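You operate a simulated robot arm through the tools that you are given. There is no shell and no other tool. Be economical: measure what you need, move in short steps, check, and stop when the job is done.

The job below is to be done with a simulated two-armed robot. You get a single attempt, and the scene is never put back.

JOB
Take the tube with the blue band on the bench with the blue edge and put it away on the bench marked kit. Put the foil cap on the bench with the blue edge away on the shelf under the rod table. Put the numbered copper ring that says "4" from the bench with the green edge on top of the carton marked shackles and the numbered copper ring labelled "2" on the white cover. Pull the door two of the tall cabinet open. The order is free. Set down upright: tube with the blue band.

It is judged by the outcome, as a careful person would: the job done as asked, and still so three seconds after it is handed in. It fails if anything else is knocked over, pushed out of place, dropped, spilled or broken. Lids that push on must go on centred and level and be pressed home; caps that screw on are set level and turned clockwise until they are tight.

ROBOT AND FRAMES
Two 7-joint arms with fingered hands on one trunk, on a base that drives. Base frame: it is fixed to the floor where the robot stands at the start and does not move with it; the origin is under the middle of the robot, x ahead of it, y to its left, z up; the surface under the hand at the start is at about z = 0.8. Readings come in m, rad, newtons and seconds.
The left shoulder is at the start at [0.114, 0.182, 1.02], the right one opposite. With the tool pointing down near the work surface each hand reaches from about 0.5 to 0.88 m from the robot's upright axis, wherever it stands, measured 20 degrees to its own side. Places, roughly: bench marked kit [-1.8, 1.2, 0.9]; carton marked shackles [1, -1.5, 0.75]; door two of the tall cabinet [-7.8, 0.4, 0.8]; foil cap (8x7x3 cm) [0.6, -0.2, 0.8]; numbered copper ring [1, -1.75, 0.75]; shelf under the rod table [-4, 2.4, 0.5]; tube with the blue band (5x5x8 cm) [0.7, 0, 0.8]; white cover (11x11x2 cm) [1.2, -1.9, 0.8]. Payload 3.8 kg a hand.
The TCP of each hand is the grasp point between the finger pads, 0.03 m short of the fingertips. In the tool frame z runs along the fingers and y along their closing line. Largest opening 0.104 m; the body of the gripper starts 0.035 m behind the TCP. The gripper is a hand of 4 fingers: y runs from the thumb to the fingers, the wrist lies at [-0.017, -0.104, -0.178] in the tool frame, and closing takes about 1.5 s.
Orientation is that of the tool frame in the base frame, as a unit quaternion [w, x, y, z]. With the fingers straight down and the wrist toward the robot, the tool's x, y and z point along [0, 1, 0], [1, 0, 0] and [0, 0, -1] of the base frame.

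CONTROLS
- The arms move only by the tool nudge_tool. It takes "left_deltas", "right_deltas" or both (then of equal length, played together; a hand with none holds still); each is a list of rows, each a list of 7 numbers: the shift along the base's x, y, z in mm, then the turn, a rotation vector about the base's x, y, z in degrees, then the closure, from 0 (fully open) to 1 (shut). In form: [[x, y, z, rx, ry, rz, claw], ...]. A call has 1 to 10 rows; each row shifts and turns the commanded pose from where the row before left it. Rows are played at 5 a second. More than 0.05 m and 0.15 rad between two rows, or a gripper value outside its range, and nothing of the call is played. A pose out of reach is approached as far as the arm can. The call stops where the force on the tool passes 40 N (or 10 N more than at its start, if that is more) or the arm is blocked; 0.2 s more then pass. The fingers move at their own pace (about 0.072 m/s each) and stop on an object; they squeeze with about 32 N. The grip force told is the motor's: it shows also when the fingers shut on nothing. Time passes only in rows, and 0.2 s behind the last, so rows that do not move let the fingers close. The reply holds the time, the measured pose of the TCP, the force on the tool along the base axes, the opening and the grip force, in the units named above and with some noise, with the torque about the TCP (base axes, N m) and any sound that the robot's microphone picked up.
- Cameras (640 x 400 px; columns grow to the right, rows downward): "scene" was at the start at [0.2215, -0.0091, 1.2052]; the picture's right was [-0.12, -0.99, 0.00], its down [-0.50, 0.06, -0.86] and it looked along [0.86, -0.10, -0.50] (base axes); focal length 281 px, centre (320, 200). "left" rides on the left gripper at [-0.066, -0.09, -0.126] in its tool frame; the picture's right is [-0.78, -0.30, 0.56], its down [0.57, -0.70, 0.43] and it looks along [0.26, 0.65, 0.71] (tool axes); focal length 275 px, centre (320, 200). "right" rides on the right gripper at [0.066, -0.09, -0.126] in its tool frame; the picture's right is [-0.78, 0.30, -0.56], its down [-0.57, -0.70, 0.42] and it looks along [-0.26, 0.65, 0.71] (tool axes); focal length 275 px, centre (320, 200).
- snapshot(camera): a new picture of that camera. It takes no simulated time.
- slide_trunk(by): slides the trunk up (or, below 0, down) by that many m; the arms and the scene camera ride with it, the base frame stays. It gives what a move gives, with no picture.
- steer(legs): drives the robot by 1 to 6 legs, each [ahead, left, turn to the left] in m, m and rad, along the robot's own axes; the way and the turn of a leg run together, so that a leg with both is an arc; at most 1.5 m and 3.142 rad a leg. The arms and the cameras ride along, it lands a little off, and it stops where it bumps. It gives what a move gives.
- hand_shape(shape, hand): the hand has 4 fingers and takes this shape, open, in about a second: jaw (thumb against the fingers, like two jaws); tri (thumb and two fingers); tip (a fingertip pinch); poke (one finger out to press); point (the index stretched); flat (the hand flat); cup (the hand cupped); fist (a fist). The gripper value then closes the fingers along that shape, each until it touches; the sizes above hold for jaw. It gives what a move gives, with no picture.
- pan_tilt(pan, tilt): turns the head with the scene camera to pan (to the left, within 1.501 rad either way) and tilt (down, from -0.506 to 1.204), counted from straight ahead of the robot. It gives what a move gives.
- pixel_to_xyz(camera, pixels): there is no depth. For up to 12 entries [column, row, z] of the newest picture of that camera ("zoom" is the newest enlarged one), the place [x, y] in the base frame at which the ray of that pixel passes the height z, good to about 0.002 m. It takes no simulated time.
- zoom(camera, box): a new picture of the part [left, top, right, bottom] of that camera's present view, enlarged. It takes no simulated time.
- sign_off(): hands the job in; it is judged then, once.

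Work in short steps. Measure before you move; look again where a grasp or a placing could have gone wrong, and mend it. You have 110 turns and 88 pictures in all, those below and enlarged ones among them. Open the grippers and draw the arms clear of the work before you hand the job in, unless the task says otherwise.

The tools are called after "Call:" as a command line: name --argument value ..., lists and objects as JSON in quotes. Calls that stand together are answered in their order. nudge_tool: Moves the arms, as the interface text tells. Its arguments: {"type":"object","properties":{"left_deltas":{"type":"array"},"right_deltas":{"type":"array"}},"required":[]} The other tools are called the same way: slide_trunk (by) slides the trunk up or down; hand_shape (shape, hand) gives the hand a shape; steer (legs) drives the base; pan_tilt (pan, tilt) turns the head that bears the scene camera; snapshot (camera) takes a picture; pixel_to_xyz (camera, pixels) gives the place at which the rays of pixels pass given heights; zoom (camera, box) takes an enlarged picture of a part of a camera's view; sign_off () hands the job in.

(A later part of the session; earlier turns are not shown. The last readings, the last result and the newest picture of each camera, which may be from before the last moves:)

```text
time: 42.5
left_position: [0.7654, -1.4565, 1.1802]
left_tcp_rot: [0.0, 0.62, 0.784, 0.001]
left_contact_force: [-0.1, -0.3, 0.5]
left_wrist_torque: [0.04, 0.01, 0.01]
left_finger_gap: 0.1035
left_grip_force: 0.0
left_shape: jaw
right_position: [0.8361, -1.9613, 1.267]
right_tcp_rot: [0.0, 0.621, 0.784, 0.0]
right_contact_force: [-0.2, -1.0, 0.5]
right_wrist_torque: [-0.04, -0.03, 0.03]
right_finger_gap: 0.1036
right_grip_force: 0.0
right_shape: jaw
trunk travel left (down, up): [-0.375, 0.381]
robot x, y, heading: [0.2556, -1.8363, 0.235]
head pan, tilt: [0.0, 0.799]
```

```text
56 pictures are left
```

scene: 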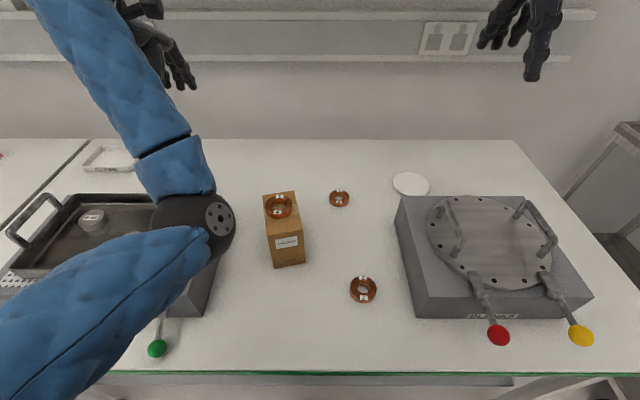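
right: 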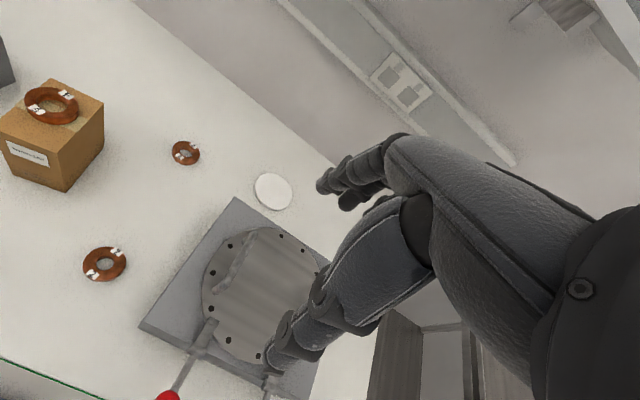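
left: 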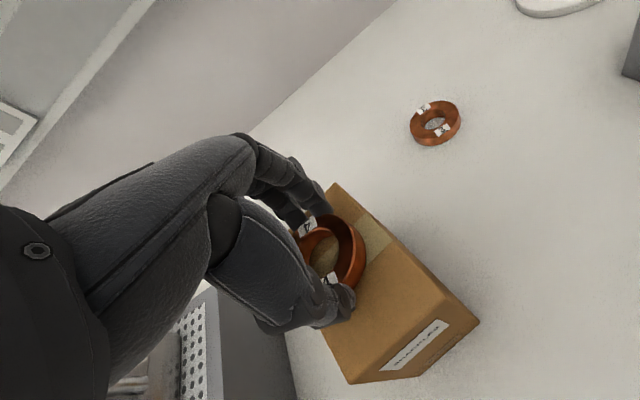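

I correct to smaller rows: 166 mm sideways to above ring 2, then down.

Call:
nudge_tool --right_deltas '[[-3, 42, 0, 0, 0, 0, 0], [-3, 42, 0, 0, 0, 0, 0], [-3, 42, 0, 0, 0, 0, 0], [-2, 40, 0, 0, 0, 0, 0], [0, 0, -49, 0, 0, 0, 0], [0, 0, -49, 0, 0, 0, 0], [0, 0, -49, 0, 0, 0, 0], [0, 0, -49, 0, 0, 0, 0], [0, 0, -49, 0, 0, 0, 0], [0, 0, -49, 0, 0, 0, 0]]'

Call:
snapshot --camera "right"

```text
time: 44.7
left_position: [0.7687, -1.4562, 1.18]
left_tcp_rot: [0.0, 0.62, 0.784, -0.002]
left_contact_force: [-0.5, 0.4, 0.7]
left_wrist_torque: [-0.01, 0.01, 0.0]
left_finger_gap: 0.1037
left_grip_force: 0.1
left_shape: jaw
right_position: [0.826, -1.7965, 0.9754]
right_tcp_rot: [0.0, 0.621, 0.784, 0.0]
right_contact_force: [-0.9, -1.0, 0.2]
right_wrist_torque: [-0.02, 0.02, 0.02]
right_finger_gap: 0.1036
right_grip_force: 0.0
right_shape: jaw
trunk travel left (down, up): [-0.375, 0.381]
robot x, y, heading: [0.2508, -1.8349, 0.23]
head pan, tilt: [0.0, 0.799]
```

```text
55 pictures are left
```

right: 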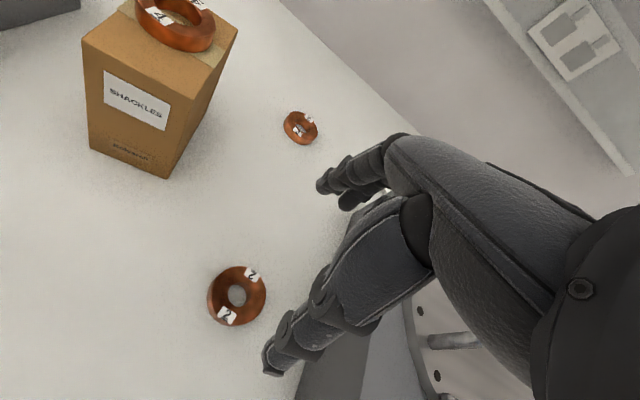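

Call:
pixel_to_xyz --camera "right" --pixels '[[237, 294, 0.818], [208, 297, 0.81], [266, 293, 0.81], [384, 200, 0.88]]'

Call:
nudge_tool --right_deltas '[[-1, 0, -45, 0, 0, 0, 0], [0, 0, -35, 0, 0, 0, 0], [0, 0, -30, 0, 0, 0, 0], [0, 0, 0, 0, 0, 0, 0]]'

Call:
snapshot --camera "right"

```text
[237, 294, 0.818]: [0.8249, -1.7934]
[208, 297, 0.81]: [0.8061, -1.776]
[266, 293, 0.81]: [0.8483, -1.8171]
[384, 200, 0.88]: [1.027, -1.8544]
```

```text
time: 45.7
left_position: [0.7676, -1.4564, 1.1799]
left_tcp_rot: [0.0, 0.62, 0.784, 0.0]
left_contact_force: [0.0, -0.6, 0.5]
left_wrist_torque: [-0.03, -0.01, -0.01]
left_finger_gap: 0.1037
left_grip_force: 0.1
left_shape: jaw
right_position: [0.8255, -1.7926, 0.8624]
right_tcp_rot: [-0.001, 0.621, 0.784, 0.0]
right_contact_force: [0.4, 0.1, 0.2]
right_wrist_torque: [-0.05, 0.01, 0.0]
right_finger_gap: 0.1036
right_grip_force: 0.1
right_shape: jaw
trunk travel left (down, up): [-0.375, 0.381]
robot x, y, heading: [0.2564, -1.8317, 0.233]
head pan, tilt: [0.0, 0.799]
```

```text
54 pictures are left
```

right: 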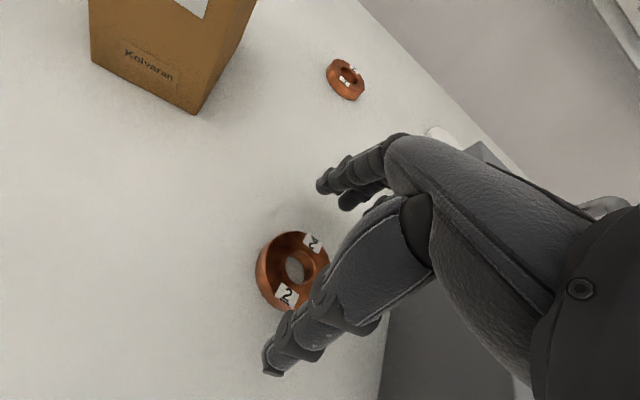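

Well aligned over ring 2. Down 28 mm and close.

Call:
nudge_tool --right_deltas '[[0, 0, -16, 0, 0, 0, 0], [0, 0, -12, 0, 0, 0, 0], [0, 0, 0, 0, 0, 0, 0.5], [0, 0, 0, 0, 0, 0, 1], [0, 0, 0, 0, 0, 0, 1], [0, 0, 0, 0, 0, 0, 1], [0, 0, 0, 0, 0, 0, 1], [0, 0, 0, 0, 0, 0, 1], [0, 0, 0, 0, 0, 0, 1], [0, 0, 0, 0, 0, 0, 1]]'

```text
time: 47.9
left_position: [0.7684, -1.4568, 1.1792]
left_tcp_rot: [-0.001, 0.62, 0.784, -0.001]
left_contact_force: [-0.7, -0.2, 0.1]
left_wrist_torque: [0.0, 0.01, -0.02]
left_finger_gap: 0.1036
left_grip_force: 0.0
left_shape: jaw
right_position: [0.8265, -1.7942, 0.8341]
right_tcp_rot: [0.0, 0.621, 0.784, -0.001]
right_contact_force: [-0.8, 0.2, 0.4]
right_wrist_torque: [0.01, 0.02, -0.02]
right_finger_gap: 0.0494
right_grip_force: 31.9
right_shape: jaw
trunk travel left (down, up): [-0.375, 0.381]
robot x, y, heading: [0.256, -1.8336, 0.233]
head pan, tilt: [0.0, 0.799]
```

Ring 2 held. Lift 275 mm, and drive 0.18 m ahead.

Call:
nudge_tool --right_deltas '[[0, 0, 35, 0, 0, 0, 1], [0, 0, 48, 0, 0, 0, 1], [0, 0, 48, 0, 0, 0, 1], [0, 0, 48, 0, 0, 0, 1], [0, 0, 48, 0, 0, 0, 1], [0, 0, 48, 0, 0, 0, 1], [0, 0, 0, 0, 0, 0, 1]]'

Call:
steer --legs '[[0.18, 0, 0]]'

```text
time: 49.5
left_position: [0.7682, -1.4552, 1.1789]
left_tcp_rot: [0.0, 0.62, 0.785, -0.001]
left_contact_force: [-0.1, -0.6, -0.6]
left_wrist_torque: [0.02, 0.04, -0.03]
left_finger_gap: 0.1035
left_grip_force: 0.2
left_shape: jaw
right_position: [0.8277, -1.7955, 1.1089]
right_tcp_rot: [0.0, 0.62, 0.784, 0.0]
right_contact_force: [0.1, 0.4, -3.1]
right_wrist_torque: [0.03, -0.01, 0.04]
right_finger_gap: 0.0491
right_grip_force: 31.7
right_shape: jaw
trunk travel left (down, up): [-0.375, 0.381]
robot x, y, heading: [0.2567, -1.8296, 0.234]
head pan, tilt: [0.0, 0.799]
```

```text
time: 51.0
left_position: [0.9444, -1.4131, 1.1783]
left_tcp_rot: [0.0, 0.619, 0.785, -0.001]
left_contact_force: [1.0, 0.4, -0.2]
left_wrist_torque: [0.0, -0.01, 0.01]
left_finger_gap: 0.1034
left_grip_force: 0.1
left_shape: jaw
right_position: [1.0028, -1.7528, 1.1072]
right_tcp_rot: [-0.001, 0.62, 0.785, 0.0]
right_contact_force: [0.8, -0.1, -3.3]
right_wrist_torque: [-0.01, 0.01, 0.01]
right_finger_gap: 0.0494
right_grip_force: 31.9
right_shape: jaw
trunk travel left (down, up): [-0.375, 0.381]
robot x, y, heading: [0.4282, -1.7904, 0.236]
head pan, tilt: [0.0, 0.799]
```

Now to above the cover: (187,-142) mm in five rows, and look.

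Call:
nudge_tool --right_deltas '[[37, -28, 0, 0, 0, 0, 1], [37, -28, 0, 0, 0, 0, 1], [37, -28, 0, 0, 0, 0, 1], [38, -29, 0, 0, 0, 0, 1], [38, -29, 0, 0, 0, 0, 1], [0, 0, 0, 0, 0, 0, 1]]'

Call:
snapshot --camera "scene"

Call:
snapshot --camera "right"

```text
time: 52.4
left_position: [0.9437, -1.4137, 1.1796]
left_tcp_rot: [0.0, 0.62, 0.785, -0.001]
left_contact_force: [0.0, 0.7, -0.4]
left_wrist_torque: [-0.03, -0.01, 0.03]
left_finger_gap: 0.1037
left_grip_force: 0.2
left_shape: jaw
right_position: [1.1903, -1.8943, 1.11]
right_tcp_rot: [0.0, 0.62, 0.785, 0.0]
right_contact_force: [0.3, -0.3, -3.0]
right_wrist_torque: [-0.01, 0.03, 0.02]
right_finger_gap: 0.0491
right_grip_force: 31.9
right_shape: jaw
trunk travel left (down, up): [-0.375, 0.381]
robot x, y, heading: [0.4249, -1.7938, 0.23]
head pan, tilt: [0.0, 0.799]
```

```text
53 pictures are left
```

scene: 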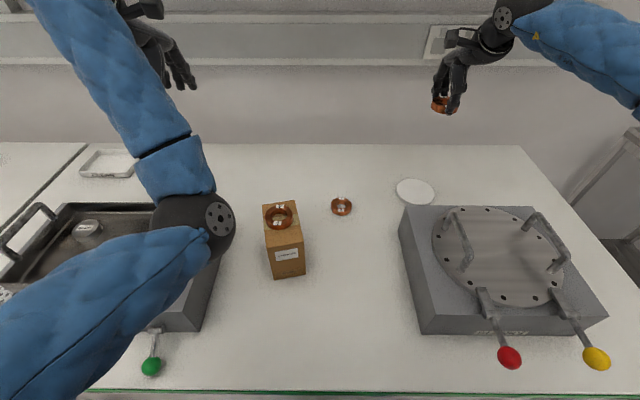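

```text
52 pictures are left
```

right: 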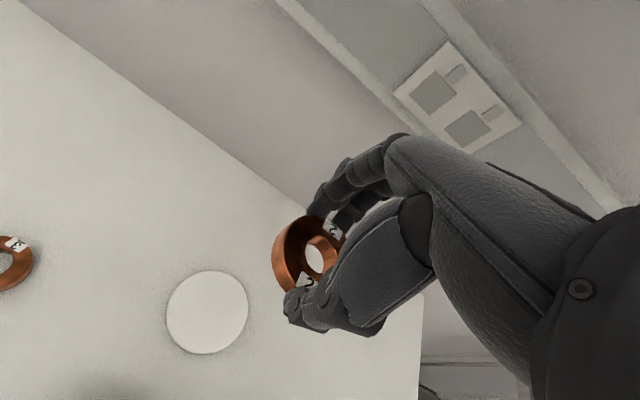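

Call:
pixel_to_xyz --camera "right" --pixels '[[207, 311, 0.82], [166, 317, 0.815], [249, 305, 0.815]]'

Call:
nudge_tool --right_deltas '[[0, 0, -45, 0, 0, 0, 1], [0, 0, -45, 0, 0, 0, 1], [0, 0, -45, 0, 0, 0, 1], [0, 0, -45, 0, 0, 0, 1], [0, 0, -40, 0, 0, 0, 1], [0, 0, 0, 0, 0, 0, 1]]'

Call:
snapshot --camera "right"

Call:
snapshot --camera "scene"

```text
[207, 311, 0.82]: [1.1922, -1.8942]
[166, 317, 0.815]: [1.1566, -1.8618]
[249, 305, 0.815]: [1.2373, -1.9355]
```

```text
time: 53.8
left_position: [0.9431, -1.4141, 1.1797]
left_tcp_rot: [0.0, 0.62, 0.785, -0.001]
left_contact_force: [-0.2, -0.4, 1.2]
left_wrist_torque: [0.01, 0.01, 0.01]
left_finger_gap: 0.1036
left_grip_force: 0.1
left_shape: jaw
right_position: [1.1872, -1.8933, 0.884]
right_tcp_rot: [0.0, 0.62, 0.785, 0.0]
right_contact_force: [0.0, 0.0, -2.4]
right_wrist_torque: [0.03, 0.01, -0.02]
right_finger_gap: 0.0487
right_grip_force: 32.2
right_shape: jaw
trunk travel left (down, up): [-0.375, 0.381]
robot x, y, heading: [0.4324, -1.7933, 0.236]
head pan, tilt: [0.0, 0.799]
```

```text
51 pictures are left
```

right: 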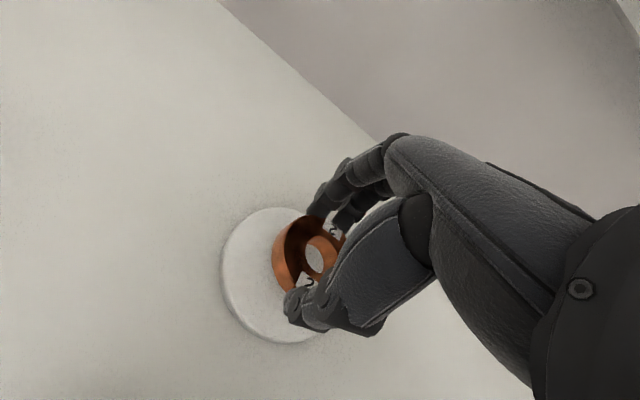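

```text
50 pictures are left
```

scene: 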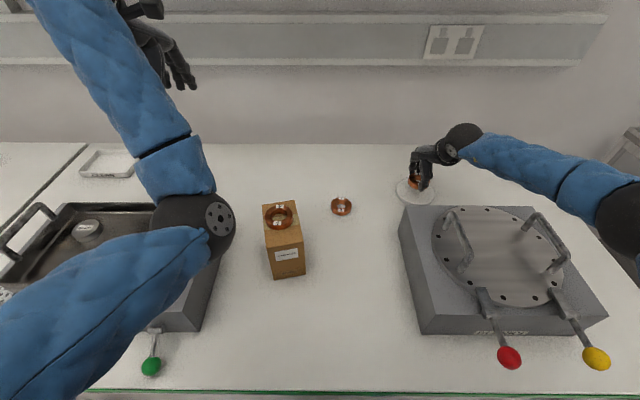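

Over the cover. I lower 24 mm and then 2 mm at a time.

Call:
nudge_tool --right_deltas '[[5, -1, -14, 0, 0, 0, 1], [0, 0, -10, 0, 0, 0, 1], [0, 0, -2, 0, 0, 0, 1], [0, 0, -2, 0, 0, 0, 1], [0, 0, 0, 0, 0, 0, 1]]'

```text
time: 55.0
left_position: [0.9437, -1.4145, 1.179]
left_tcp_rot: [0.0, 0.62, 0.784, 0.0]
left_contact_force: [0.3, 0.8, -0.6]
left_wrist_torque: [0.0, 0.0, 0.0]
left_finger_gap: 0.1038
left_grip_force: 0.0
left_shape: jaw
right_position: [1.1939, -1.8959, 0.859]
right_tcp_rot: [-0.001, 0.619, 0.785, -0.001]
right_contact_force: [0.2, 0.2, -4.1]
right_wrist_torque: [0.03, 0.02, -0.04]
right_finger_gap: 0.0491
right_grip_force: 32.1
right_shape: jaw
trunk travel left (down, up): [-0.375, 0.381]
robot x, y, heading: [0.425, -1.7956, 0.237]
head pan, tilt: [0.0, 0.799]
```

No contact yet; further 2 mm steps.

Call:
nudge_tool --right_deltas '[[0, 0, -2, 0, 0, 0, 1], [0, 0, -2, 0, 0, 0, 1], [0, 0, -1, 0, 0, 0, 1], [0, 0, 0, 0, 0, 0, 1]]'

```text
time: 56.0
left_position: [0.9431, -1.4138, 1.1787]
left_tcp_rot: [-0.001, 0.62, 0.784, -0.001]
left_contact_force: [-0.5, 0.2, 0.1]
left_wrist_torque: [0.01, -0.01, -0.03]
left_finger_gap: 0.1034
left_grip_force: 0.1
left_shape: jaw
right_position: [1.1942, -1.895, 0.8543]
right_tcp_rot: [0.0, 0.62, 0.785, -0.002]
right_contact_force: [-0.5, 0.5, -2.9]
right_wrist_torque: [0.03, 0.01, 0.02]
right_finger_gap: 0.049
right_grip_force: 31.8
right_shape: jaw
trunk travel left (down, up): [-0.375, 0.381]
robot x, y, heading: [0.4347, -1.7936, 0.235]
head pan, tilt: [0.0, 0.799]
```

Call:
nudge_tool --right_deltas '[[0, 0, -2, 0, 0, 0, 1], [0, 0, -1, 0, 0, 0, 1], [0, 0, -1, 0, 0, 0, 1], [0, 0, 0, 0, 0, 0, 1]]'

```text
time: 57.0
left_position: [0.943, -1.4139, 1.1792]
left_tcp_rot: [0.0, 0.62, 0.785, -0.001]
left_contact_force: [-0.5, 0.0, 0.0]
left_wrist_torque: [0.01, -0.01, -0.02]
left_finger_gap: 0.104
left_grip_force: 0.1
left_shape: jaw
right_position: [1.1937, -1.8955, 0.8503]
right_tcp_rot: [-0.001, 0.62, 0.785, -0.001]
right_contact_force: [0.3, -0.1, -2.2]
right_wrist_torque: [0.0, -0.02, -0.03]
right_finger_gap: 0.0493
right_grip_force: 32.2
right_shape: jaw
trunk travel left (down, up): [-0.375, 0.381]
robot x, y, heading: [0.4295, -1.7933, 0.237]
head pan, tilt: [0.0, 0.799]
```

Still no contact; the cover is thinner than thought. Continue in small steps.

Call:
nudge_tool --right_deltas '[[0, 0, -1.5, 0, 0, 0, 1], [0, 0, -1.5, 0, 0, 0, 1], [0, 0, -1, 0, 0, 0, 1], [0, 0, 0, 0, 0, 0, 1]]'

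```text
time: 58.0
left_position: [0.943, -1.4131, 1.178]
left_tcp_rot: [-0.001, 0.619, 0.785, 0.0]
left_contact_force: [0.1, 0.4, -0.1]
left_wrist_torque: [0.0, -0.02, 0.01]
left_finger_gap: 0.1035
left_grip_force: 0.0
left_shape: jaw
right_position: [1.1933, -1.8952, 0.8468]
right_tcp_rot: [0.0, 0.619, 0.785, -0.001]
right_contact_force: [-0.4, 0.2, -3.4]
right_wrist_torque: [-0.01, 0.03, 0.01]
right_finger_gap: 0.0489
right_grip_force: 32.3
right_shape: jaw
trunk travel left (down, up): [-0.375, 0.381]
robot x, y, heading: [0.4323, -1.7893, 0.234]
head pan, tilt: [0.0, 0.799]
```

Call:
nudge_tool --right_deltas '[[0, 0, -1.5, 0, 0, 0, 1], [0, 0, -1.5, 0, 0, 0, 1], [0, 0, 0, 0, 0, 0, 1]]'

Call:
zoom --camera "right" --box '[180, 160, 420, 360]'

```text
time: 58.8
left_position: [0.9423, -1.4112, 1.1785]
left_tcp_rot: [0.0, 0.619, 0.785, 0.001]
left_contact_force: [-0.2, 0.2, -0.1]
left_wrist_torque: [0.0, 0.02, -0.01]
left_finger_gap: 0.1036
left_grip_force: 0.2
left_shape: jaw
right_position: [1.1954, -1.8959, 0.8447]
right_tcp_rot: [0.001, 0.62, 0.785, 0.001]
right_contact_force: [-0.1, -0.9, 3.2]
right_wrist_torque: [0.01, -0.11, -0.01]
right_finger_gap: 0.049
right_grip_force: 31.4
right_shape: jaw
trunk travel left (down, up): [-0.375, 0.381]
robot x, y, heading: [0.4332, -1.7922, 0.231]
head pan, tilt: [0.0, 0.799]
```

```text
2.00 times, centred on (300, 260) of right
```

zoom: 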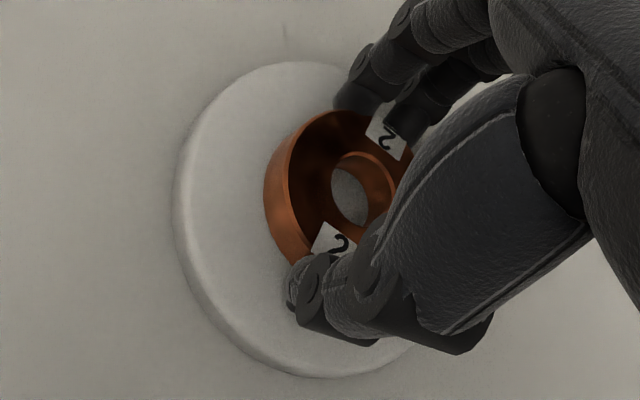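

Contact at z=0.845. Open, then rise well clear.

Call:
nudge_tool --right_deltas '[[0, 0, 0, 0, 0, 0, 0.5], [0, 0, 0, 0, 0, 0, 0.3], [0, 0, 0, 0, 0, 0, 0], [0, 0, 0, 0, 0, 0, 0], [0, 0, 0, 0, 0, 0, 0], [0, 0, 0, 0, 0, 0, 0], [0, 0, 30, 0, 0, 0, 0], [0, 0, 48, 0, 0, 0, 0], [0, 0, 48, 0, 0, 0, 0], [0, 0, 48, 0, 0, 0, 0]]'

Call:
nudge_tool --right_deltas '[[0, 0, 48, 0, 0, 0, 0], [0, 0, 48, 0, 0, 0, 0], [-20, -10, 40, 0, 0, 0, 0], [-30, -15, 30, 0, 0, 0, 0]]'

Call:
snapshot --camera "right"

```text
time: 61.0
left_position: [0.9429, -1.4142, 1.1787]
left_tcp_rot: [-0.001, 0.62, 0.785, 0.0]
left_contact_force: [-0.5, -0.4, -0.4]
left_wrist_torque: [0.01, -0.06, 0.0]
left_finger_gap: 0.1038
left_grip_force: 0.1
left_shape: jaw
right_position: [1.1896, -1.8966, 1.0192]
right_tcp_rot: [-0.001, 0.62, 0.784, -0.001]
right_contact_force: [0.1, -0.5, 0.3]
right_wrist_torque: [-0.01, -0.03, 0.01]
right_finger_gap: 0.1039
right_grip_force: 0.1
right_shape: jaw
trunk travel left (down, up): [-0.375, 0.381]
robot x, y, heading: [0.4317, -1.7909, 0.23]
head pan, tilt: [0.0, 0.799]
```

```text
time: 62.0
left_position: [0.9422, -1.4132, 1.1803]
left_tcp_rot: [0.0, 0.62, 0.785, 0.001]
left_contact_force: [0.7, -0.8, 0.3]
left_wrist_torque: [0.02, -0.03, 0.0]
left_finger_gap: 0.1035
left_grip_force: 0.0
left_shape: jaw
right_position: [1.1442, -1.9193, 1.1838]
right_tcp_rot: [0.0, 0.62, 0.784, 0.0]
right_contact_force: [-0.4, 0.2, -0.3]
right_wrist_torque: [0.02, -0.03, 0.01]
right_finger_gap: 0.1036
right_grip_force: 0.1
right_shape: jaw
trunk travel left (down, up): [-0.375, 0.381]
robot x, y, heading: [0.432, -1.7914, 0.233]
head pan, tilt: [0.0, 0.799]
```

```text
48 pictures are left
```

right: 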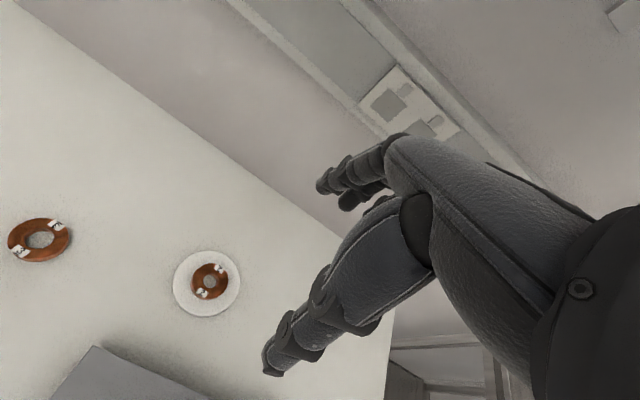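

Ring 2 sits centred on the cover. Now back off, square up, and return to the blue bench.

Call:
steer --legs '[[-0.55, 0, 0], [0, 0, -0.232], [0, 1.5, 0], [0, 0.3, 0], [0.06, 0, 0]]'

Call:
pan_tilt --pan 0 --tilt 0.7

Call:
snapshot --camera "scene"

```text
time: 75.3
left_position: [0.604, 0.1059, 1.1793]
left_tcp_rot: [-0.001, 0.722, 0.691, -0.001]
left_contact_force: [-0.9, -0.5, -1.0]
left_wrist_torque: [-0.01, 0.02, 0.0]
left_finger_gap: 0.1038
left_grip_force: 0.0
left_shape: jaw
right_position: [0.6591, -0.4357, 1.1817]
right_tcp_rot: [-0.001, 0.723, 0.691, -0.001]
right_contact_force: [1.0, 0.8, -0.7]
right_wrist_torque: [0.01, 0.06, 0.0]
right_finger_gap: 0.1036
right_grip_force: 0.1
right_shape: jaw
trunk travel left (down, up): [-0.375, 0.381]
robot x, y, heading: [0.0063, -0.1188, -0.041]
head pan, tilt: [0.0, 0.799]
```

```text
time: 76.0
left_position: [0.6012, 0.1057, 1.1805]
left_tcp_rot: [-0.001, 0.723, 0.691, 0.0]
left_contact_force: [-0.1, 0.1, -0.2]
left_wrist_torque: [0.0, -0.03, 0.02]
left_finger_gap: 0.1039
left_grip_force: 0.1
left_shape: jaw
right_position: [0.6562, -0.4353, 1.1833]
right_tcp_rot: [-0.001, 0.723, 0.691, 0.0]
right_contact_force: [-0.4, 0.2, 0.1]
right_wrist_torque: [0.01, 0.0, 0.03]
right_finger_gap: 0.1039
right_grip_force: 0.0
right_shape: jaw
trunk travel left (down, up): [-0.375, 0.381]
robot x, y, heading: [0.007, -0.1163, -0.044]
head pan, tilt: [0.0, 0.7]
```

```text
47 pictures are left
```

scene: 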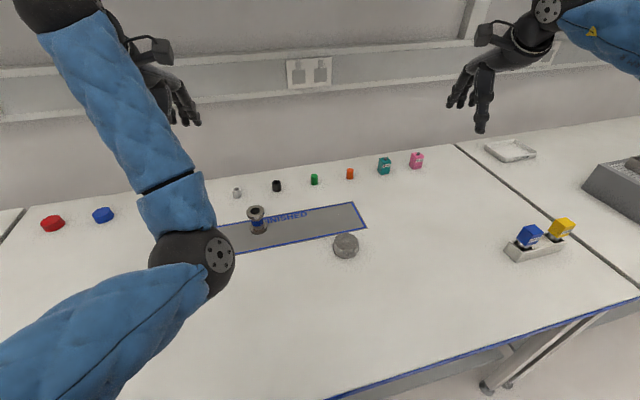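

Tube top at (256,211), base (259,229); cap at (346,245). I measure them from here.

Call:
zoom --camera "scene" --box '[230, 190, 390, 290]'

Call:
pixel_to_xyz --camera "scene" --pixels '[[259, 230, 0.8], [256, 211, 0.87], [256, 211, 0.88], [346, 241, 0.83], [346, 250, 0.8]]'

```text
4.00 times, centred on (310, 240) of scene
```

zoom: 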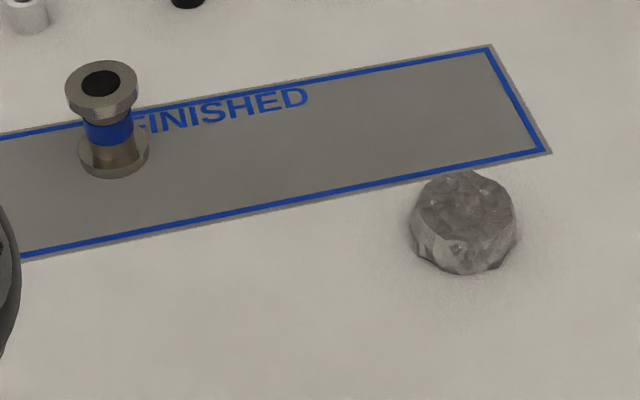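

```text
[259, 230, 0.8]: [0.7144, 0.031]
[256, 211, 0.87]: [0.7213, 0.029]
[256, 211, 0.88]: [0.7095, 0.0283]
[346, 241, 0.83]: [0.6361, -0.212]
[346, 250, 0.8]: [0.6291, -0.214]
```

Tube centre (0.717,0.030), cap centre (0.630,-0.212). I bring both hands over them and partway down.

Call:
nudge_tool --left_deltas '[[23, -15.2, 0, 0, 0, 0, 0], [23, -15.2, 0, 0, 0, 0, 0], [23, -15.2, 0, 0, 0, 0, 0], [23, -15.2, 0, 0, 0, 0, 0], [23, -15.2, 0, 0, 0, 0, 0], [0, 0, -45, 0, 0, 0, 0], [0, 0, -45, 0, 0, 0, 0], [0, 0, -45, 0, 0, 0, 0], [0, 0, -45, 0, 0, 0, 0], [0, 0, 0, 0, 0, 0, 0]]' --right_deltas '[[-5, 44.6, 0, 0, 0, 0, 0], [-5, 44.6, 0, 0, 0, 0, 0], [-5, 44.6, 0, 0, 0, 0, 0], [-5, 44.6, 0, 0, 0, 0, 0], [-6, 44.6, 0, 0, 0, 0, 0], [0, 0, -45, 0, 0, 0, 0], [0, 0, -45, 0, 0, 0, 0], [0, 0, -45, 0, 0, 0, 0], [0, 0, -45, 0, 0, 0, 0], [0, 0, 0, 0, 0, 0, 0]]'

Call:
snapshot --camera "left"

Call:
snapshot --camera "right"

```text
time: 78.2
left_position: [0.7165, 0.0299, 0.9978]
left_tcp_rot: [0.0, 0.723, 0.691, 0.0]
left_contact_force: [-0.7, -1.3, -0.5]
left_wrist_torque: [0.04, -0.01, -0.01]
left_finger_gap: 0.1038
left_grip_force: 0.1
left_shape: jaw
right_position: [0.6331, -0.2125, 1.0042]
right_tcp_rot: [0.0, 0.723, 0.691, 0.001]
right_contact_force: [-0.1, -0.2, 0.7]
right_wrist_torque: [0.03, 0.01, -0.01]
right_finger_gap: 0.1037
right_grip_force: 0.0
right_shape: jaw
trunk travel left (down, up): [-0.375, 0.381]
robot x, y, heading: [0.0054, -0.1135, -0.045]
head pan, tilt: [0.0, 0.7]
```

```text
45 pictures are left
```

left: 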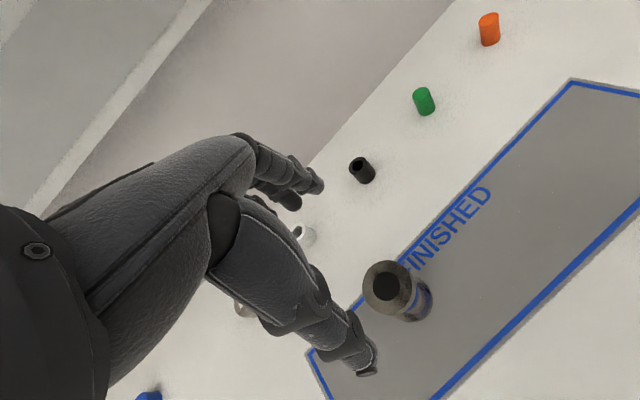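

```text
44 pictures are left
```

right: 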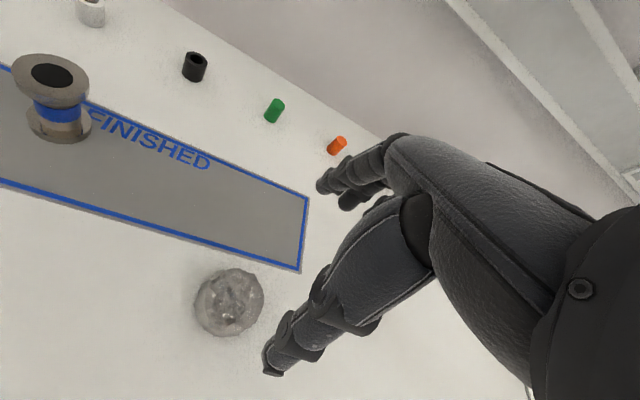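

Call:
pixel_to_xyz --camera "left" --pixels '[[387, 287, 0.875], [410, 309, 0.8]]'

Call:
pixel_to_xyz --camera "right" --pixels '[[230, 301, 0.82], [195, 308, 0.815], [265, 295, 0.815], [238, 270, 0.83], [222, 336, 0.815], [51, 74, 0.875]]'

```text
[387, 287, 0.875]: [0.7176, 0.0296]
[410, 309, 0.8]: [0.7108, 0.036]
```

```text
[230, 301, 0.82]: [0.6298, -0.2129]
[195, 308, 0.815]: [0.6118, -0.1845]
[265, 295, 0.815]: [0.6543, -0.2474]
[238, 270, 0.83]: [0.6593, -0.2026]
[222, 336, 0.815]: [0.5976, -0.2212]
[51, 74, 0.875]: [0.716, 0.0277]
```

Both aligned within a few mm. Lower left to ~0.853 and right to ~0.835.

Call:
nudge_tool --left_deltas '[[0, 0, -40, 0, 0, 0, 0], [0, 0, -35, 0, 0, 0, 0], [0, 0, -30, 0, 0, 0, 0], [0, 0, -25, 0, 0, 0, 0], [0, 0, -15, 0, 0, 0, 0], [0, 0, 0, 0, 0, 0, 0]]' --right_deltas '[[-3, 0, -45, 0, 0, 0, 0], [0, 0, -40, 0, 0, 0, 0], [0, 0, -35, 0, 0, 0, 0], [0, 0, -30, 0, 0, 0, 0], [0, 0, -19, 0, 0, 0, 0], [0, 0, 0, 0, 0, 0, 0]]'

Call:
snapshot --camera "left"

Call:
snapshot --camera "right"

```text
time: 79.6
left_position: [0.7154, 0.0321, 0.852]
left_tcp_rot: [-0.001, 0.723, 0.691, 0.0]
left_contact_force: [-0.3, -0.1, 0.0]
left_wrist_torque: [0.0, -0.01, 0.02]
left_finger_gap: 0.1036
left_grip_force: 0.1
left_shape: jaw
right_position: [0.6284, -0.214, 0.8338]
right_tcp_rot: [0.0, 0.723, 0.691, 0.0]
right_contact_force: [-0.5, 0.1, 0.1]
right_wrist_torque: [0.01, 0.02, 0.01]
right_finger_gap: 0.104
right_grip_force: 0.0
right_shape: jaw
trunk travel left (down, up): [-0.375, 0.381]
robot x, y, heading: [0.0079, -0.1229, -0.044]
head pan, tilt: [0.0, 0.7]
```

```text
43 pictures are left
```

left: 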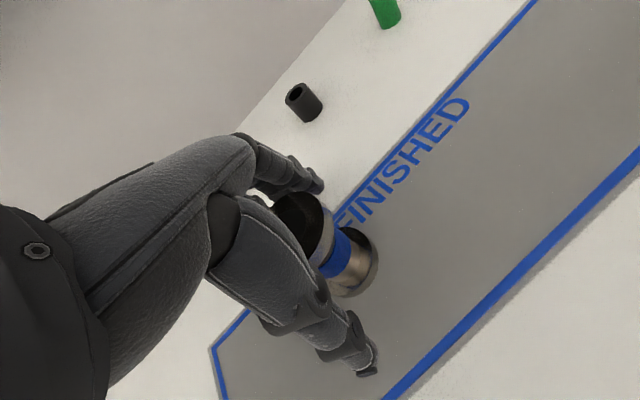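

```text
42 pictures are left
```

right: 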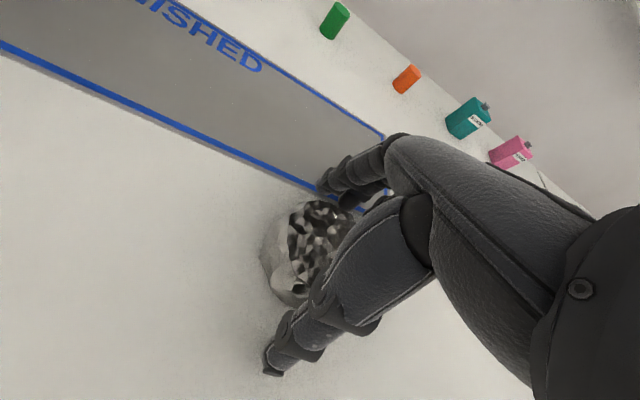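

Both objects lie between thumb and fingers. Close both.

Call:
nudge_tool --left_deltas '[[0, 0, 0, 0, 0, 0, 0.5], [0, 0, 0, 0, 0, 0, 1], [0, 0, 0, 0, 0, 0, 1], [0, 0, 0, 0, 0, 0, 1], [0, 0, 0, 0, 0, 0, 1], [0, 0, 0, 0, 0, 0, 1], [0, 0, 0, 0, 0, 0, 1], [0, 0, 0, 0, 0, 0, 1]]' --right_deltas '[[0, 0, 0, 0, 0, 0, 0.5], [0, 0, 0, 0, 0, 0, 1], [0, 0, 0, 0, 0, 0, 1], [0, 0, 0, 0, 0, 0, 1], [0, 0, 0, 0, 0, 0, 1], [0, 0, 0, 0, 0, 0, 1], [0, 0, 0, 0, 0, 0, 1], [0, 0, 0, 0, 0, 0, 1]]'

Call:
nudge_tool --left_deltas '[[0, 0, 20, 0, 0, 0, 1], [0, 0, 40, 0, 0, 0, 1], [0, 0, 45, 0, 0, 0, 1], [0, 0, 45, 0, 0, 0, 1], [0, 0, 45, 0, 0, 0, 1], [0, 0, 45, 0, 0, 0, 1]]' --right_deltas '[[0, 0, 20, 0, 0, 0, 1], [0, 0, 40, 0, 0, 0, 1], [0, 0, 45, 0, 0, 0, 1], [0, 0, 45, 0, 0, 0, 1], [0, 0, 45, 0, 0, 0, 1], [0, 0, 45, 0, 0, 0, 1]]'

Call:
snapshot --camera "scene"

```text
time: 81.4
left_position: [0.716, 0.0318, 0.8524]
left_tcp_rot: [0.0, 0.722, 0.691, -0.001]
left_contact_force: [-0.9, 0.8, 0.0]
left_wrist_torque: [-0.01, -0.02, 0.05]
left_finger_gap: 0.0259
left_grip_force: 32.0
left_shape: jaw
right_position: [0.629, -0.2119, 0.8346]
right_tcp_rot: [0.0, 0.722, 0.692, 0.0]
right_contact_force: [-0.2, -0.4, 0.0]
right_wrist_torque: [-0.02, 0.0, 0.02]
right_finger_gap: 0.0593
right_grip_force: 32.2
right_shape: jaw
trunk travel left (down, up): [-0.375, 0.381]
robot x, y, heading: [0.0068, -0.1126, -0.042]
head pan, tilt: [0.0, 0.7]
```

```text
time: 82.8
left_position: [0.7152, 0.0276, 1.0938]
left_tcp_rot: [0.0, 0.723, 0.691, 0.0]
left_contact_force: [-0.7, -0.1, -2.3]
left_wrist_torque: [0.05, 0.04, 0.02]
left_finger_gap: 0.026
left_grip_force: 31.8
left_shape: jaw
right_position: [0.6255, -0.2114, 1.0772]
right_tcp_rot: [0.0, 0.723, 0.691, -0.001]
right_contact_force: [-0.1, 0.4, -0.5]
right_wrist_torque: [-0.02, -0.02, 0.0]
right_finger_gap: 0.059
right_grip_force: 32.1
right_shape: jaw
trunk travel left (down, up): [-0.375, 0.381]
robot x, y, heading: [0.0061, -0.1165, -0.048]
head pan, tilt: [0.0, 0.7]
```

```text
41 pictures are left
```

scene: 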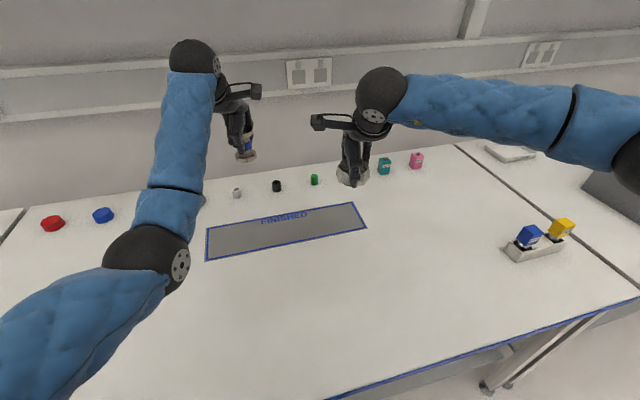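

Both lifted. I check the tube in the left hand view and zoom on it.

Call:
snapshot --camera "left"

Call:
zoom --camera "scene" --box '[200, 70, 400, 200]'

```text
40 pictures are left
```

left: 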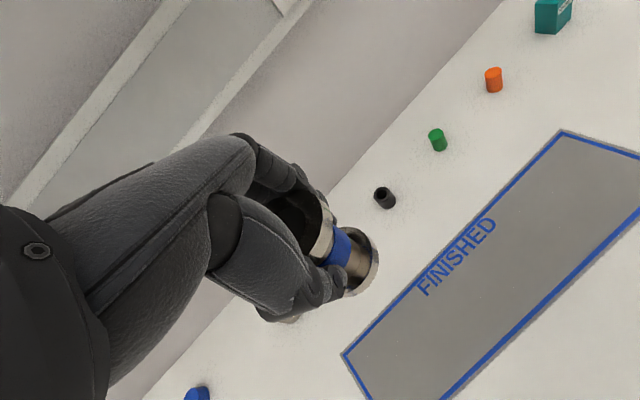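

```text
3.08 times, centred on (300, 135) of scene
```

zoom: 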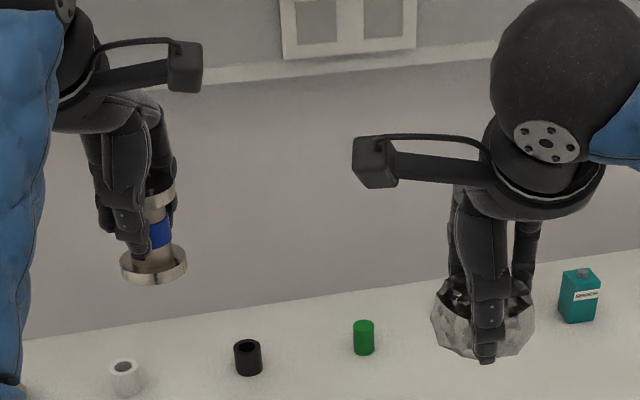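

Both held well. I back off 0.55 m, turn left toward the kit bench, and look.

Call:
steer --legs '[[-0.55, 0, 0], [0, 0, 2.4]]'

Call:
pan_tilt --pan 0 --tilt 0.5

Call:
snapshot --camera "scene"

```text
time: 91.6
left_position: [-1.1427, 0.3164, 1.0928]
left_tcp_rot: [0.0, -0.361, 0.933, -0.001]
left_contact_force: [-0.1, 0.2, -2.0]
left_wrist_torque: [-0.02, -0.01, 0.0]
left_finger_gap: 0.0255
left_grip_force: 32.0
left_shape: jaw
right_position: [-0.9081, 0.4217, 1.0758]
right_tcp_rot: [0.0, -0.361, 0.933, -0.001]
right_contact_force: [0.1, 0.5, -0.1]
right_wrist_torque: [0.0, 0.03, -0.03]
right_finger_gap: 0.059
right_grip_force: 32.3
right_shape: jaw
trunk travel left (down, up): [-0.375, 0.381]
robot x, y, heading: [-0.54, -0.0837, 2.311]
head pan, tilt: [0.0, 0.7]
```

```text
time: 92.3
left_position: [-1.1417, 0.3169, 1.093]
left_tcp_rot: [0.001, -0.362, 0.932, -0.001]
left_contact_force: [-0.6, 0.5, -2.7]
left_wrist_torque: [0.0, -0.01, 0.03]
left_finger_gap: 0.0255
left_grip_force: 32.3
left_shape: jaw
right_position: [-0.9095, 0.421, 1.0759]
right_tcp_rot: [0.001, -0.361, 0.933, 0.0]
right_contact_force: [0.2, -0.8, 0.2]
right_wrist_torque: [-0.02, -0.02, 0.0]
right_finger_gap: 0.0587
right_grip_force: 31.8
right_shape: jaw
trunk travel left (down, up): [-0.375, 0.381]
robot x, y, heading: [-0.54, -0.0862, 2.312]
head pan, tilt: [0.0, 0.499]
```

```text
38 pictures are left
```

scene: 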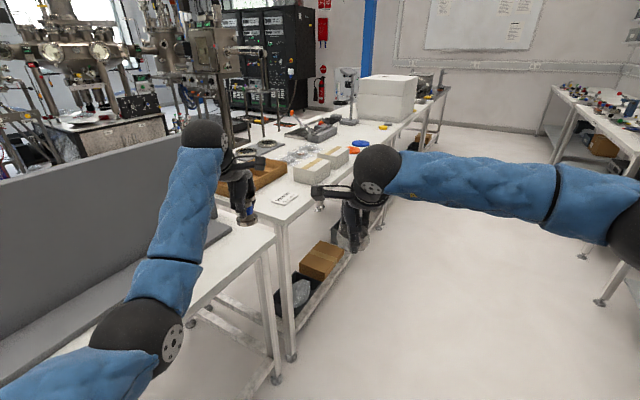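

The bench ahead has a card at (285,198). Enlarge to read it and see free space.

Call:
zoom --camera "scene" --box '[210, 110, 410, 240]'

Call:
pixel_to_xyz --camera "scene" --pixels '[[285, 198, 0.9], [284, 222, 0.9], [395, 135, 0.9], [270, 240, 0.9], [205, 225, 0.9], [270, 380, 0.0], [292, 357, 0.0]]'

```text
3.08 times, centred on (310, 175) of scene
```

zoom: 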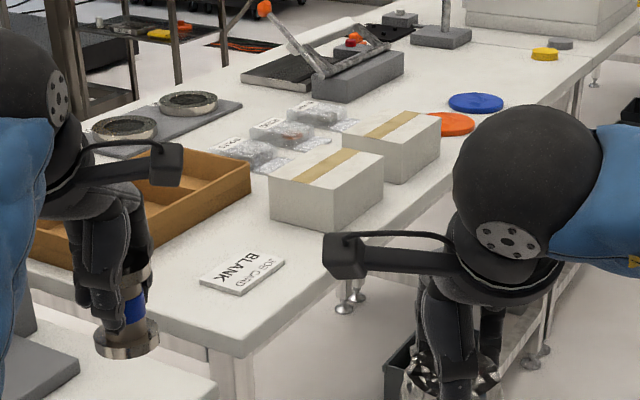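

```text
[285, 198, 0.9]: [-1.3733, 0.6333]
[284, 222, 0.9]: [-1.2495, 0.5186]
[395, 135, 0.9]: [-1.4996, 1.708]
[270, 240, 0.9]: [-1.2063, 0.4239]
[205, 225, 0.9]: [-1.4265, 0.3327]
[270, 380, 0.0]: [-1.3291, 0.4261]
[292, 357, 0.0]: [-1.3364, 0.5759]
```

I drive sideways along the aisle (+y about 1.1 m), keeping clear of the table, then turn to face it squarely.

Call:
steer --legs '[[0.85, -0.72, 0], [0, 0, 1.0]]'

Call:
snapshot --camera "scene"

```text
time: 100.5
left_position: [-1.2293, 0.6949, 1.0937]
left_tcp_rot: [-0.001, 0.78, -0.626, 0.001]
left_contact_force: [-0.4, -0.1, -2.7]
left_wrist_torque: [0.04, -0.02, -0.02]
left_finger_gap: 0.0251
left_grip_force: 32.3
left_shape: jaw
right_position: [-1.2056, 0.9494, 1.0747]
right_tcp_rot: [-0.001, 0.779, -0.627, 0.002]
right_contact_force: [-0.1, 0.6, -0.7]
right_wrist_torque: [0.0, -0.02, -0.03]
right_finger_gap: 0.0582
right_grip_force: 32.1
right_shape: jaw
trunk travel left (down, up): [-0.375, 0.381]
robot x, y, heading: [-0.5804, 1.0153, -2.923]
head pan, tilt: [0.0, 0.499]
```

```text
36 pictures are left
```

scene: 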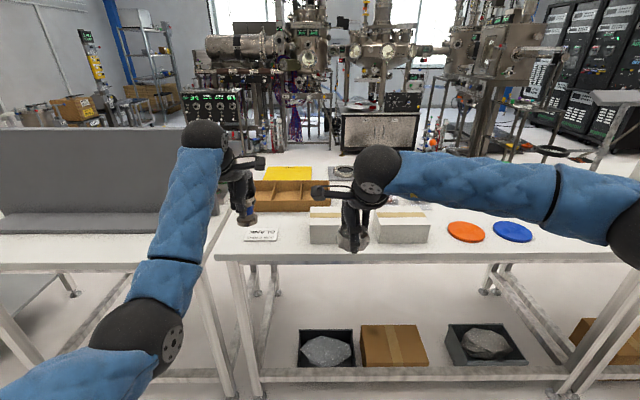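

I'm square to the table. I look for the "kit" mark and free space to the right.

Call:
pan_tilt --pan -0.7 --tilt 0.5

Call:
snapshot --camera "scene"

```text
time: 101.6
left_position: [-1.2303, 0.6948, 1.0947]
left_tcp_rot: [-0.001, 0.78, -0.626, 0.0]
left_contact_force: [-0.4, 0.2, -2.6]
left_wrist_torque: [-0.01, -0.01, -0.01]
left_finger_gap: 0.025
left_grip_force: 31.4
left_shape: jaw
right_position: [-1.2055, 0.9505, 1.076]
right_tcp_rot: [-0.001, 0.779, -0.627, 0.001]
right_contact_force: [0.6, -0.4, 0.3]
right_wrist_torque: [0.0, -0.02, -0.01]
right_finger_gap: 0.0584
right_grip_force: 31.7
right_shape: jaw
trunk travel left (down, up): [-0.375, 0.381]
robot x, y, heading: [-0.5784, 1.0171, -2.928]
head pan, tilt: [-0.7, 0.499]
```

```text
35 pictures are left
```

scene: 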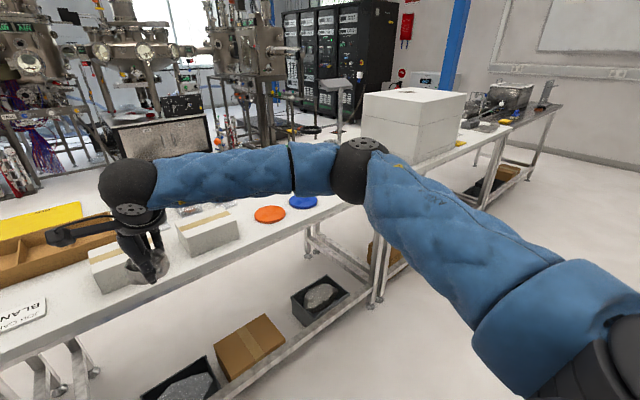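

Call:
pixel_to_xyz --camera "scene" --pixels '[[270, 213, 0.9], [303, 201, 0.9], [238, 251, 0.9], [330, 208, 0.9], [440, 160, 0.9], [386, 183, 0.9], [20, 315, 0.9], [200, 205, 0.9], [372, 303, 0.0]]'

Call:
pan_tilt --pan 0.1 --tilt 0.45

Call:
zoom --camera "scene" --box '[180, 100, 580, 350]'

```text
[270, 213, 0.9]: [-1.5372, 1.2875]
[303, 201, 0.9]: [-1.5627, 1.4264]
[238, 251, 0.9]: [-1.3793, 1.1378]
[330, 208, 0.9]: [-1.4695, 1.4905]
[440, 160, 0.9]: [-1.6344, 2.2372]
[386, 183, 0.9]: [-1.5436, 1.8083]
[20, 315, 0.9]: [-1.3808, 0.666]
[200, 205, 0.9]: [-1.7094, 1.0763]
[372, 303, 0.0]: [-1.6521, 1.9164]
```

```text
time: 102.7
left_position: [-1.2308, 0.6948, 1.0938]
left_tcp_rot: [-0.001, 0.779, -0.627, 0.0]
left_contact_force: [-0.4, 0.0, -2.8]
left_wrist_torque: [0.01, -0.01, 0.0]
left_finger_gap: 0.0252
left_grip_force: 31.9
left_shape: jaw
right_position: [-1.2057, 0.9499, 1.0761]
right_tcp_rot: [-0.001, 0.779, -0.627, 0.0]
right_contact_force: [0.1, 0.2, -0.1]
right_wrist_torque: [0.03, 0.01, -0.03]
right_finger_gap: 0.0585
right_grip_force: 32.1
right_shape: jaw
trunk travel left (down, up): [-0.375, 0.381]
robot x, y, heading: [-0.5816, 1.0197, -2.929]
head pan, tilt: [0.099, 0.45]
```

```text
1.60 times, centred on (380, 225) of scene
```

zoom: 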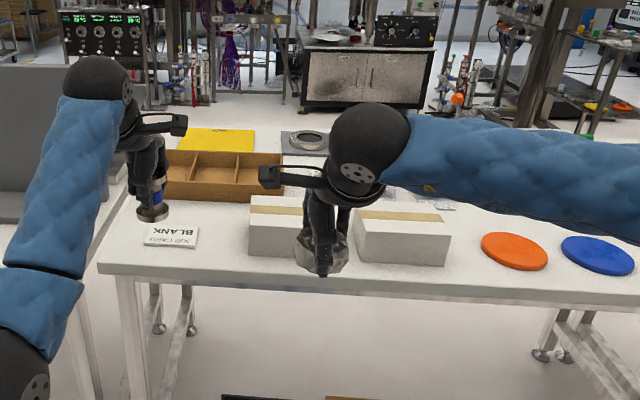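

Call:
zoom --camera "scene" --box '[260, 170, 420, 270]'

```text
4.00 times, centred on (340, 220) of scene
```

zoom: 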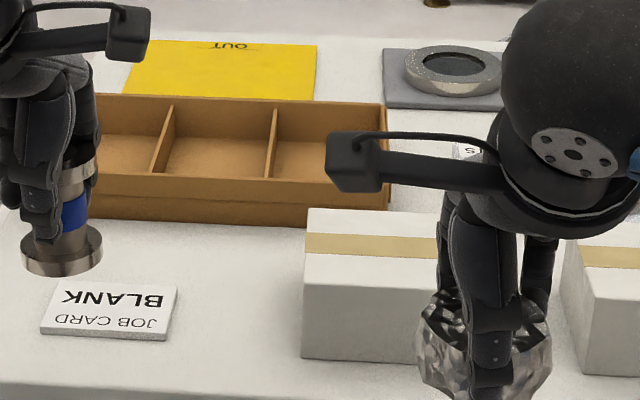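

The table is the only one at that place (texts face its far side). I shift 0.7 m right along it to inspect the free area past the blue lid.

Call:
steer --legs '[[0, -0.7, 0]]'

Call:
pan_tilt --pan 0.1 --tilt 0.5

Call:
snapshot --camera "scene"

```text
time: 106.6
left_position: [-1.3789, 1.3639, 1.0937]
left_tcp_rot: [-0.001, 0.785, -0.619, 0.001]
left_contact_force: [-0.4, 0.8, -3.0]
left_wrist_torque: [-0.01, -0.03, -0.01]
left_finger_gap: 0.0253
left_grip_force: 31.7
left_shape: jaw
right_position: [-1.3608, 1.6195, 1.0742]
right_tcp_rot: [-0.001, 0.786, -0.619, 0.0]
right_contact_force: [0.1, -0.3, -0.9]
right_wrist_torque: [-0.02, -0.03, 0.04]
right_finger_gap: 0.0588
right_grip_force: 32.2
right_shape: jaw
trunk travel left (down, up): [-0.375, 0.381]
robot x, y, heading: [-0.7355, 1.6969, -2.901]
head pan, tilt: [0.099, 0.45]
```

```text
time: 107.2
left_position: [-1.3796, 1.3621, 1.0939]
left_tcp_rot: [-0.001, 0.786, -0.619, 0.0]
left_contact_force: [0.2, 0.3, -2.3]
left_wrist_torque: [0.01, -0.03, -0.01]
left_finger_gap: 0.0252
left_grip_force: 32.1
left_shape: jaw
right_position: [-1.3598, 1.6174, 1.0762]
right_tcp_rot: [-0.001, 0.785, -0.619, 0.0]
right_contact_force: [-0.1, 0.2, 0.1]
right_wrist_torque: [-0.03, -0.04, -0.02]
right_finger_gap: 0.0584
right_grip_force: 31.9
right_shape: jaw
trunk travel left (down, up): [-0.375, 0.381]
robot x, y, heading: [-0.7362, 1.6984, -2.902]
head pan, tilt: [0.099, 0.499]
```

```text
32 pictures are left
```

scene: 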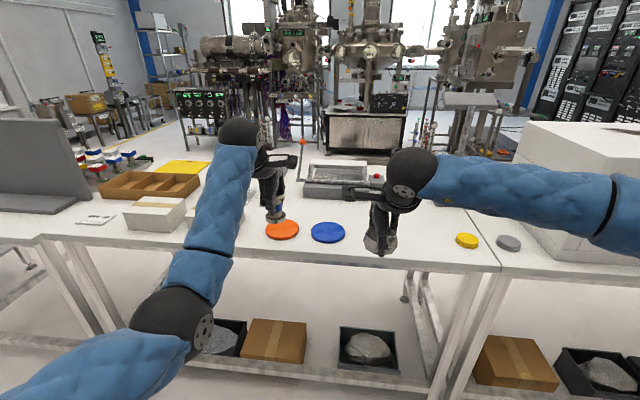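

The stretch right of the blue lid, around (415,245), is free. I measure it.

Call:
pixel_to_xyz --camera "scene" --pixels '[[415, 243, 0.9], [345, 234, 0.9], [456, 241, 0.9], [415, 267, 0.9], [496, 268, 0.9], [400, 205, 0.9]]'

```text
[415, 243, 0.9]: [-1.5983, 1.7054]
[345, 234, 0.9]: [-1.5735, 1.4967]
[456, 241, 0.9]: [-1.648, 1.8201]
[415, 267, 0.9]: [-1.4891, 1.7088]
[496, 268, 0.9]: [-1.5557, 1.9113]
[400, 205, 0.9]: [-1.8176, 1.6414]
```

I move the right hand (cap) aside to my right, then shift the robot 0.2 m right and 0.1 m ahead.

Call:
nudge_tool --right_deltas '[[2, 46, 0, 0, 0, 0, 1], [2, 47, 0, 0, 0, 0, 1], [1, 47, 0, 0, 0, 0, 1], [1, 47, 0, 0, 0, 0, 1], [0, 0, 0, 0, 0, 0, 1]]'

Call:
steer --legs '[[0, -0.2, 0], [0.1, 0, 0]]'

Call:
snapshot --camera "scene"

```text
time: 108.4
left_position: [-1.3792, 1.3616, 1.0932]
left_tcp_rot: [-0.002, 0.786, -0.619, 0.001]
left_contact_force: [-0.1, 0.3, -3.6]
left_wrist_torque: [-0.03, 0.0, -0.01]
left_finger_gap: 0.025
left_grip_force: 32.5
left_shape: jaw
right_position: [-1.356, 1.8069, 1.0799]
right_tcp_rot: [0.0, 0.786, -0.619, 0.001]
right_contact_force: [0.8, 0.4, 0.2]
right_wrist_torque: [0.03, 0.01, -0.01]
right_finger_gap: 0.0584
right_grip_force: 32.0
right_shape: jaw
trunk travel left (down, up): [-0.375, 0.381]
robot x, y, heading: [-0.7373, 1.6972, -2.907]
head pan, tilt: [0.099, 0.499]
```

```text
time: 110.8
left_position: [-1.5269, 1.5407, 1.0933]
left_tcp_rot: [-0.001, 0.784, -0.621, 0.001]
left_contact_force: [-0.9, 1.1, -3.6]
left_wrist_torque: [-0.01, -0.06, -0.01]
left_finger_gap: 0.0254
left_grip_force: 32.3
left_shape: jaw
right_position: [-1.5033, 1.9849, 1.0789]
right_tcp_rot: [-0.001, 0.784, -0.62, 0.001]
right_contact_force: [0.0, 0.0, 0.1]
right_wrist_torque: [0.02, -0.05, -0.01]
right_finger_gap: 0.0584
right_grip_force: 31.8
right_shape: jaw
trunk travel left (down, up): [-0.375, 0.381]
robot x, y, heading: [-0.8869, 1.8747, -2.91]
head pan, tilt: [0.099, 0.499]
```

```text
31 pictures are left
```

scene: 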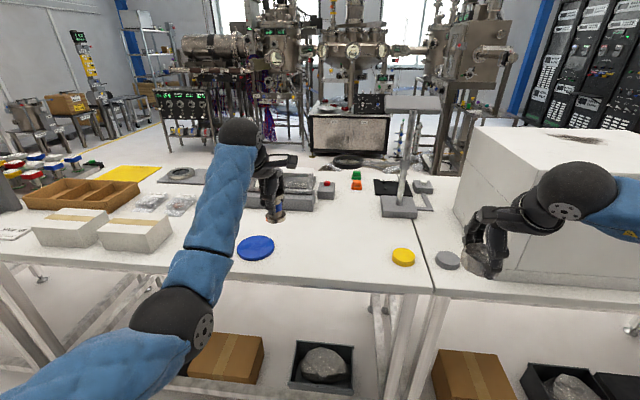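

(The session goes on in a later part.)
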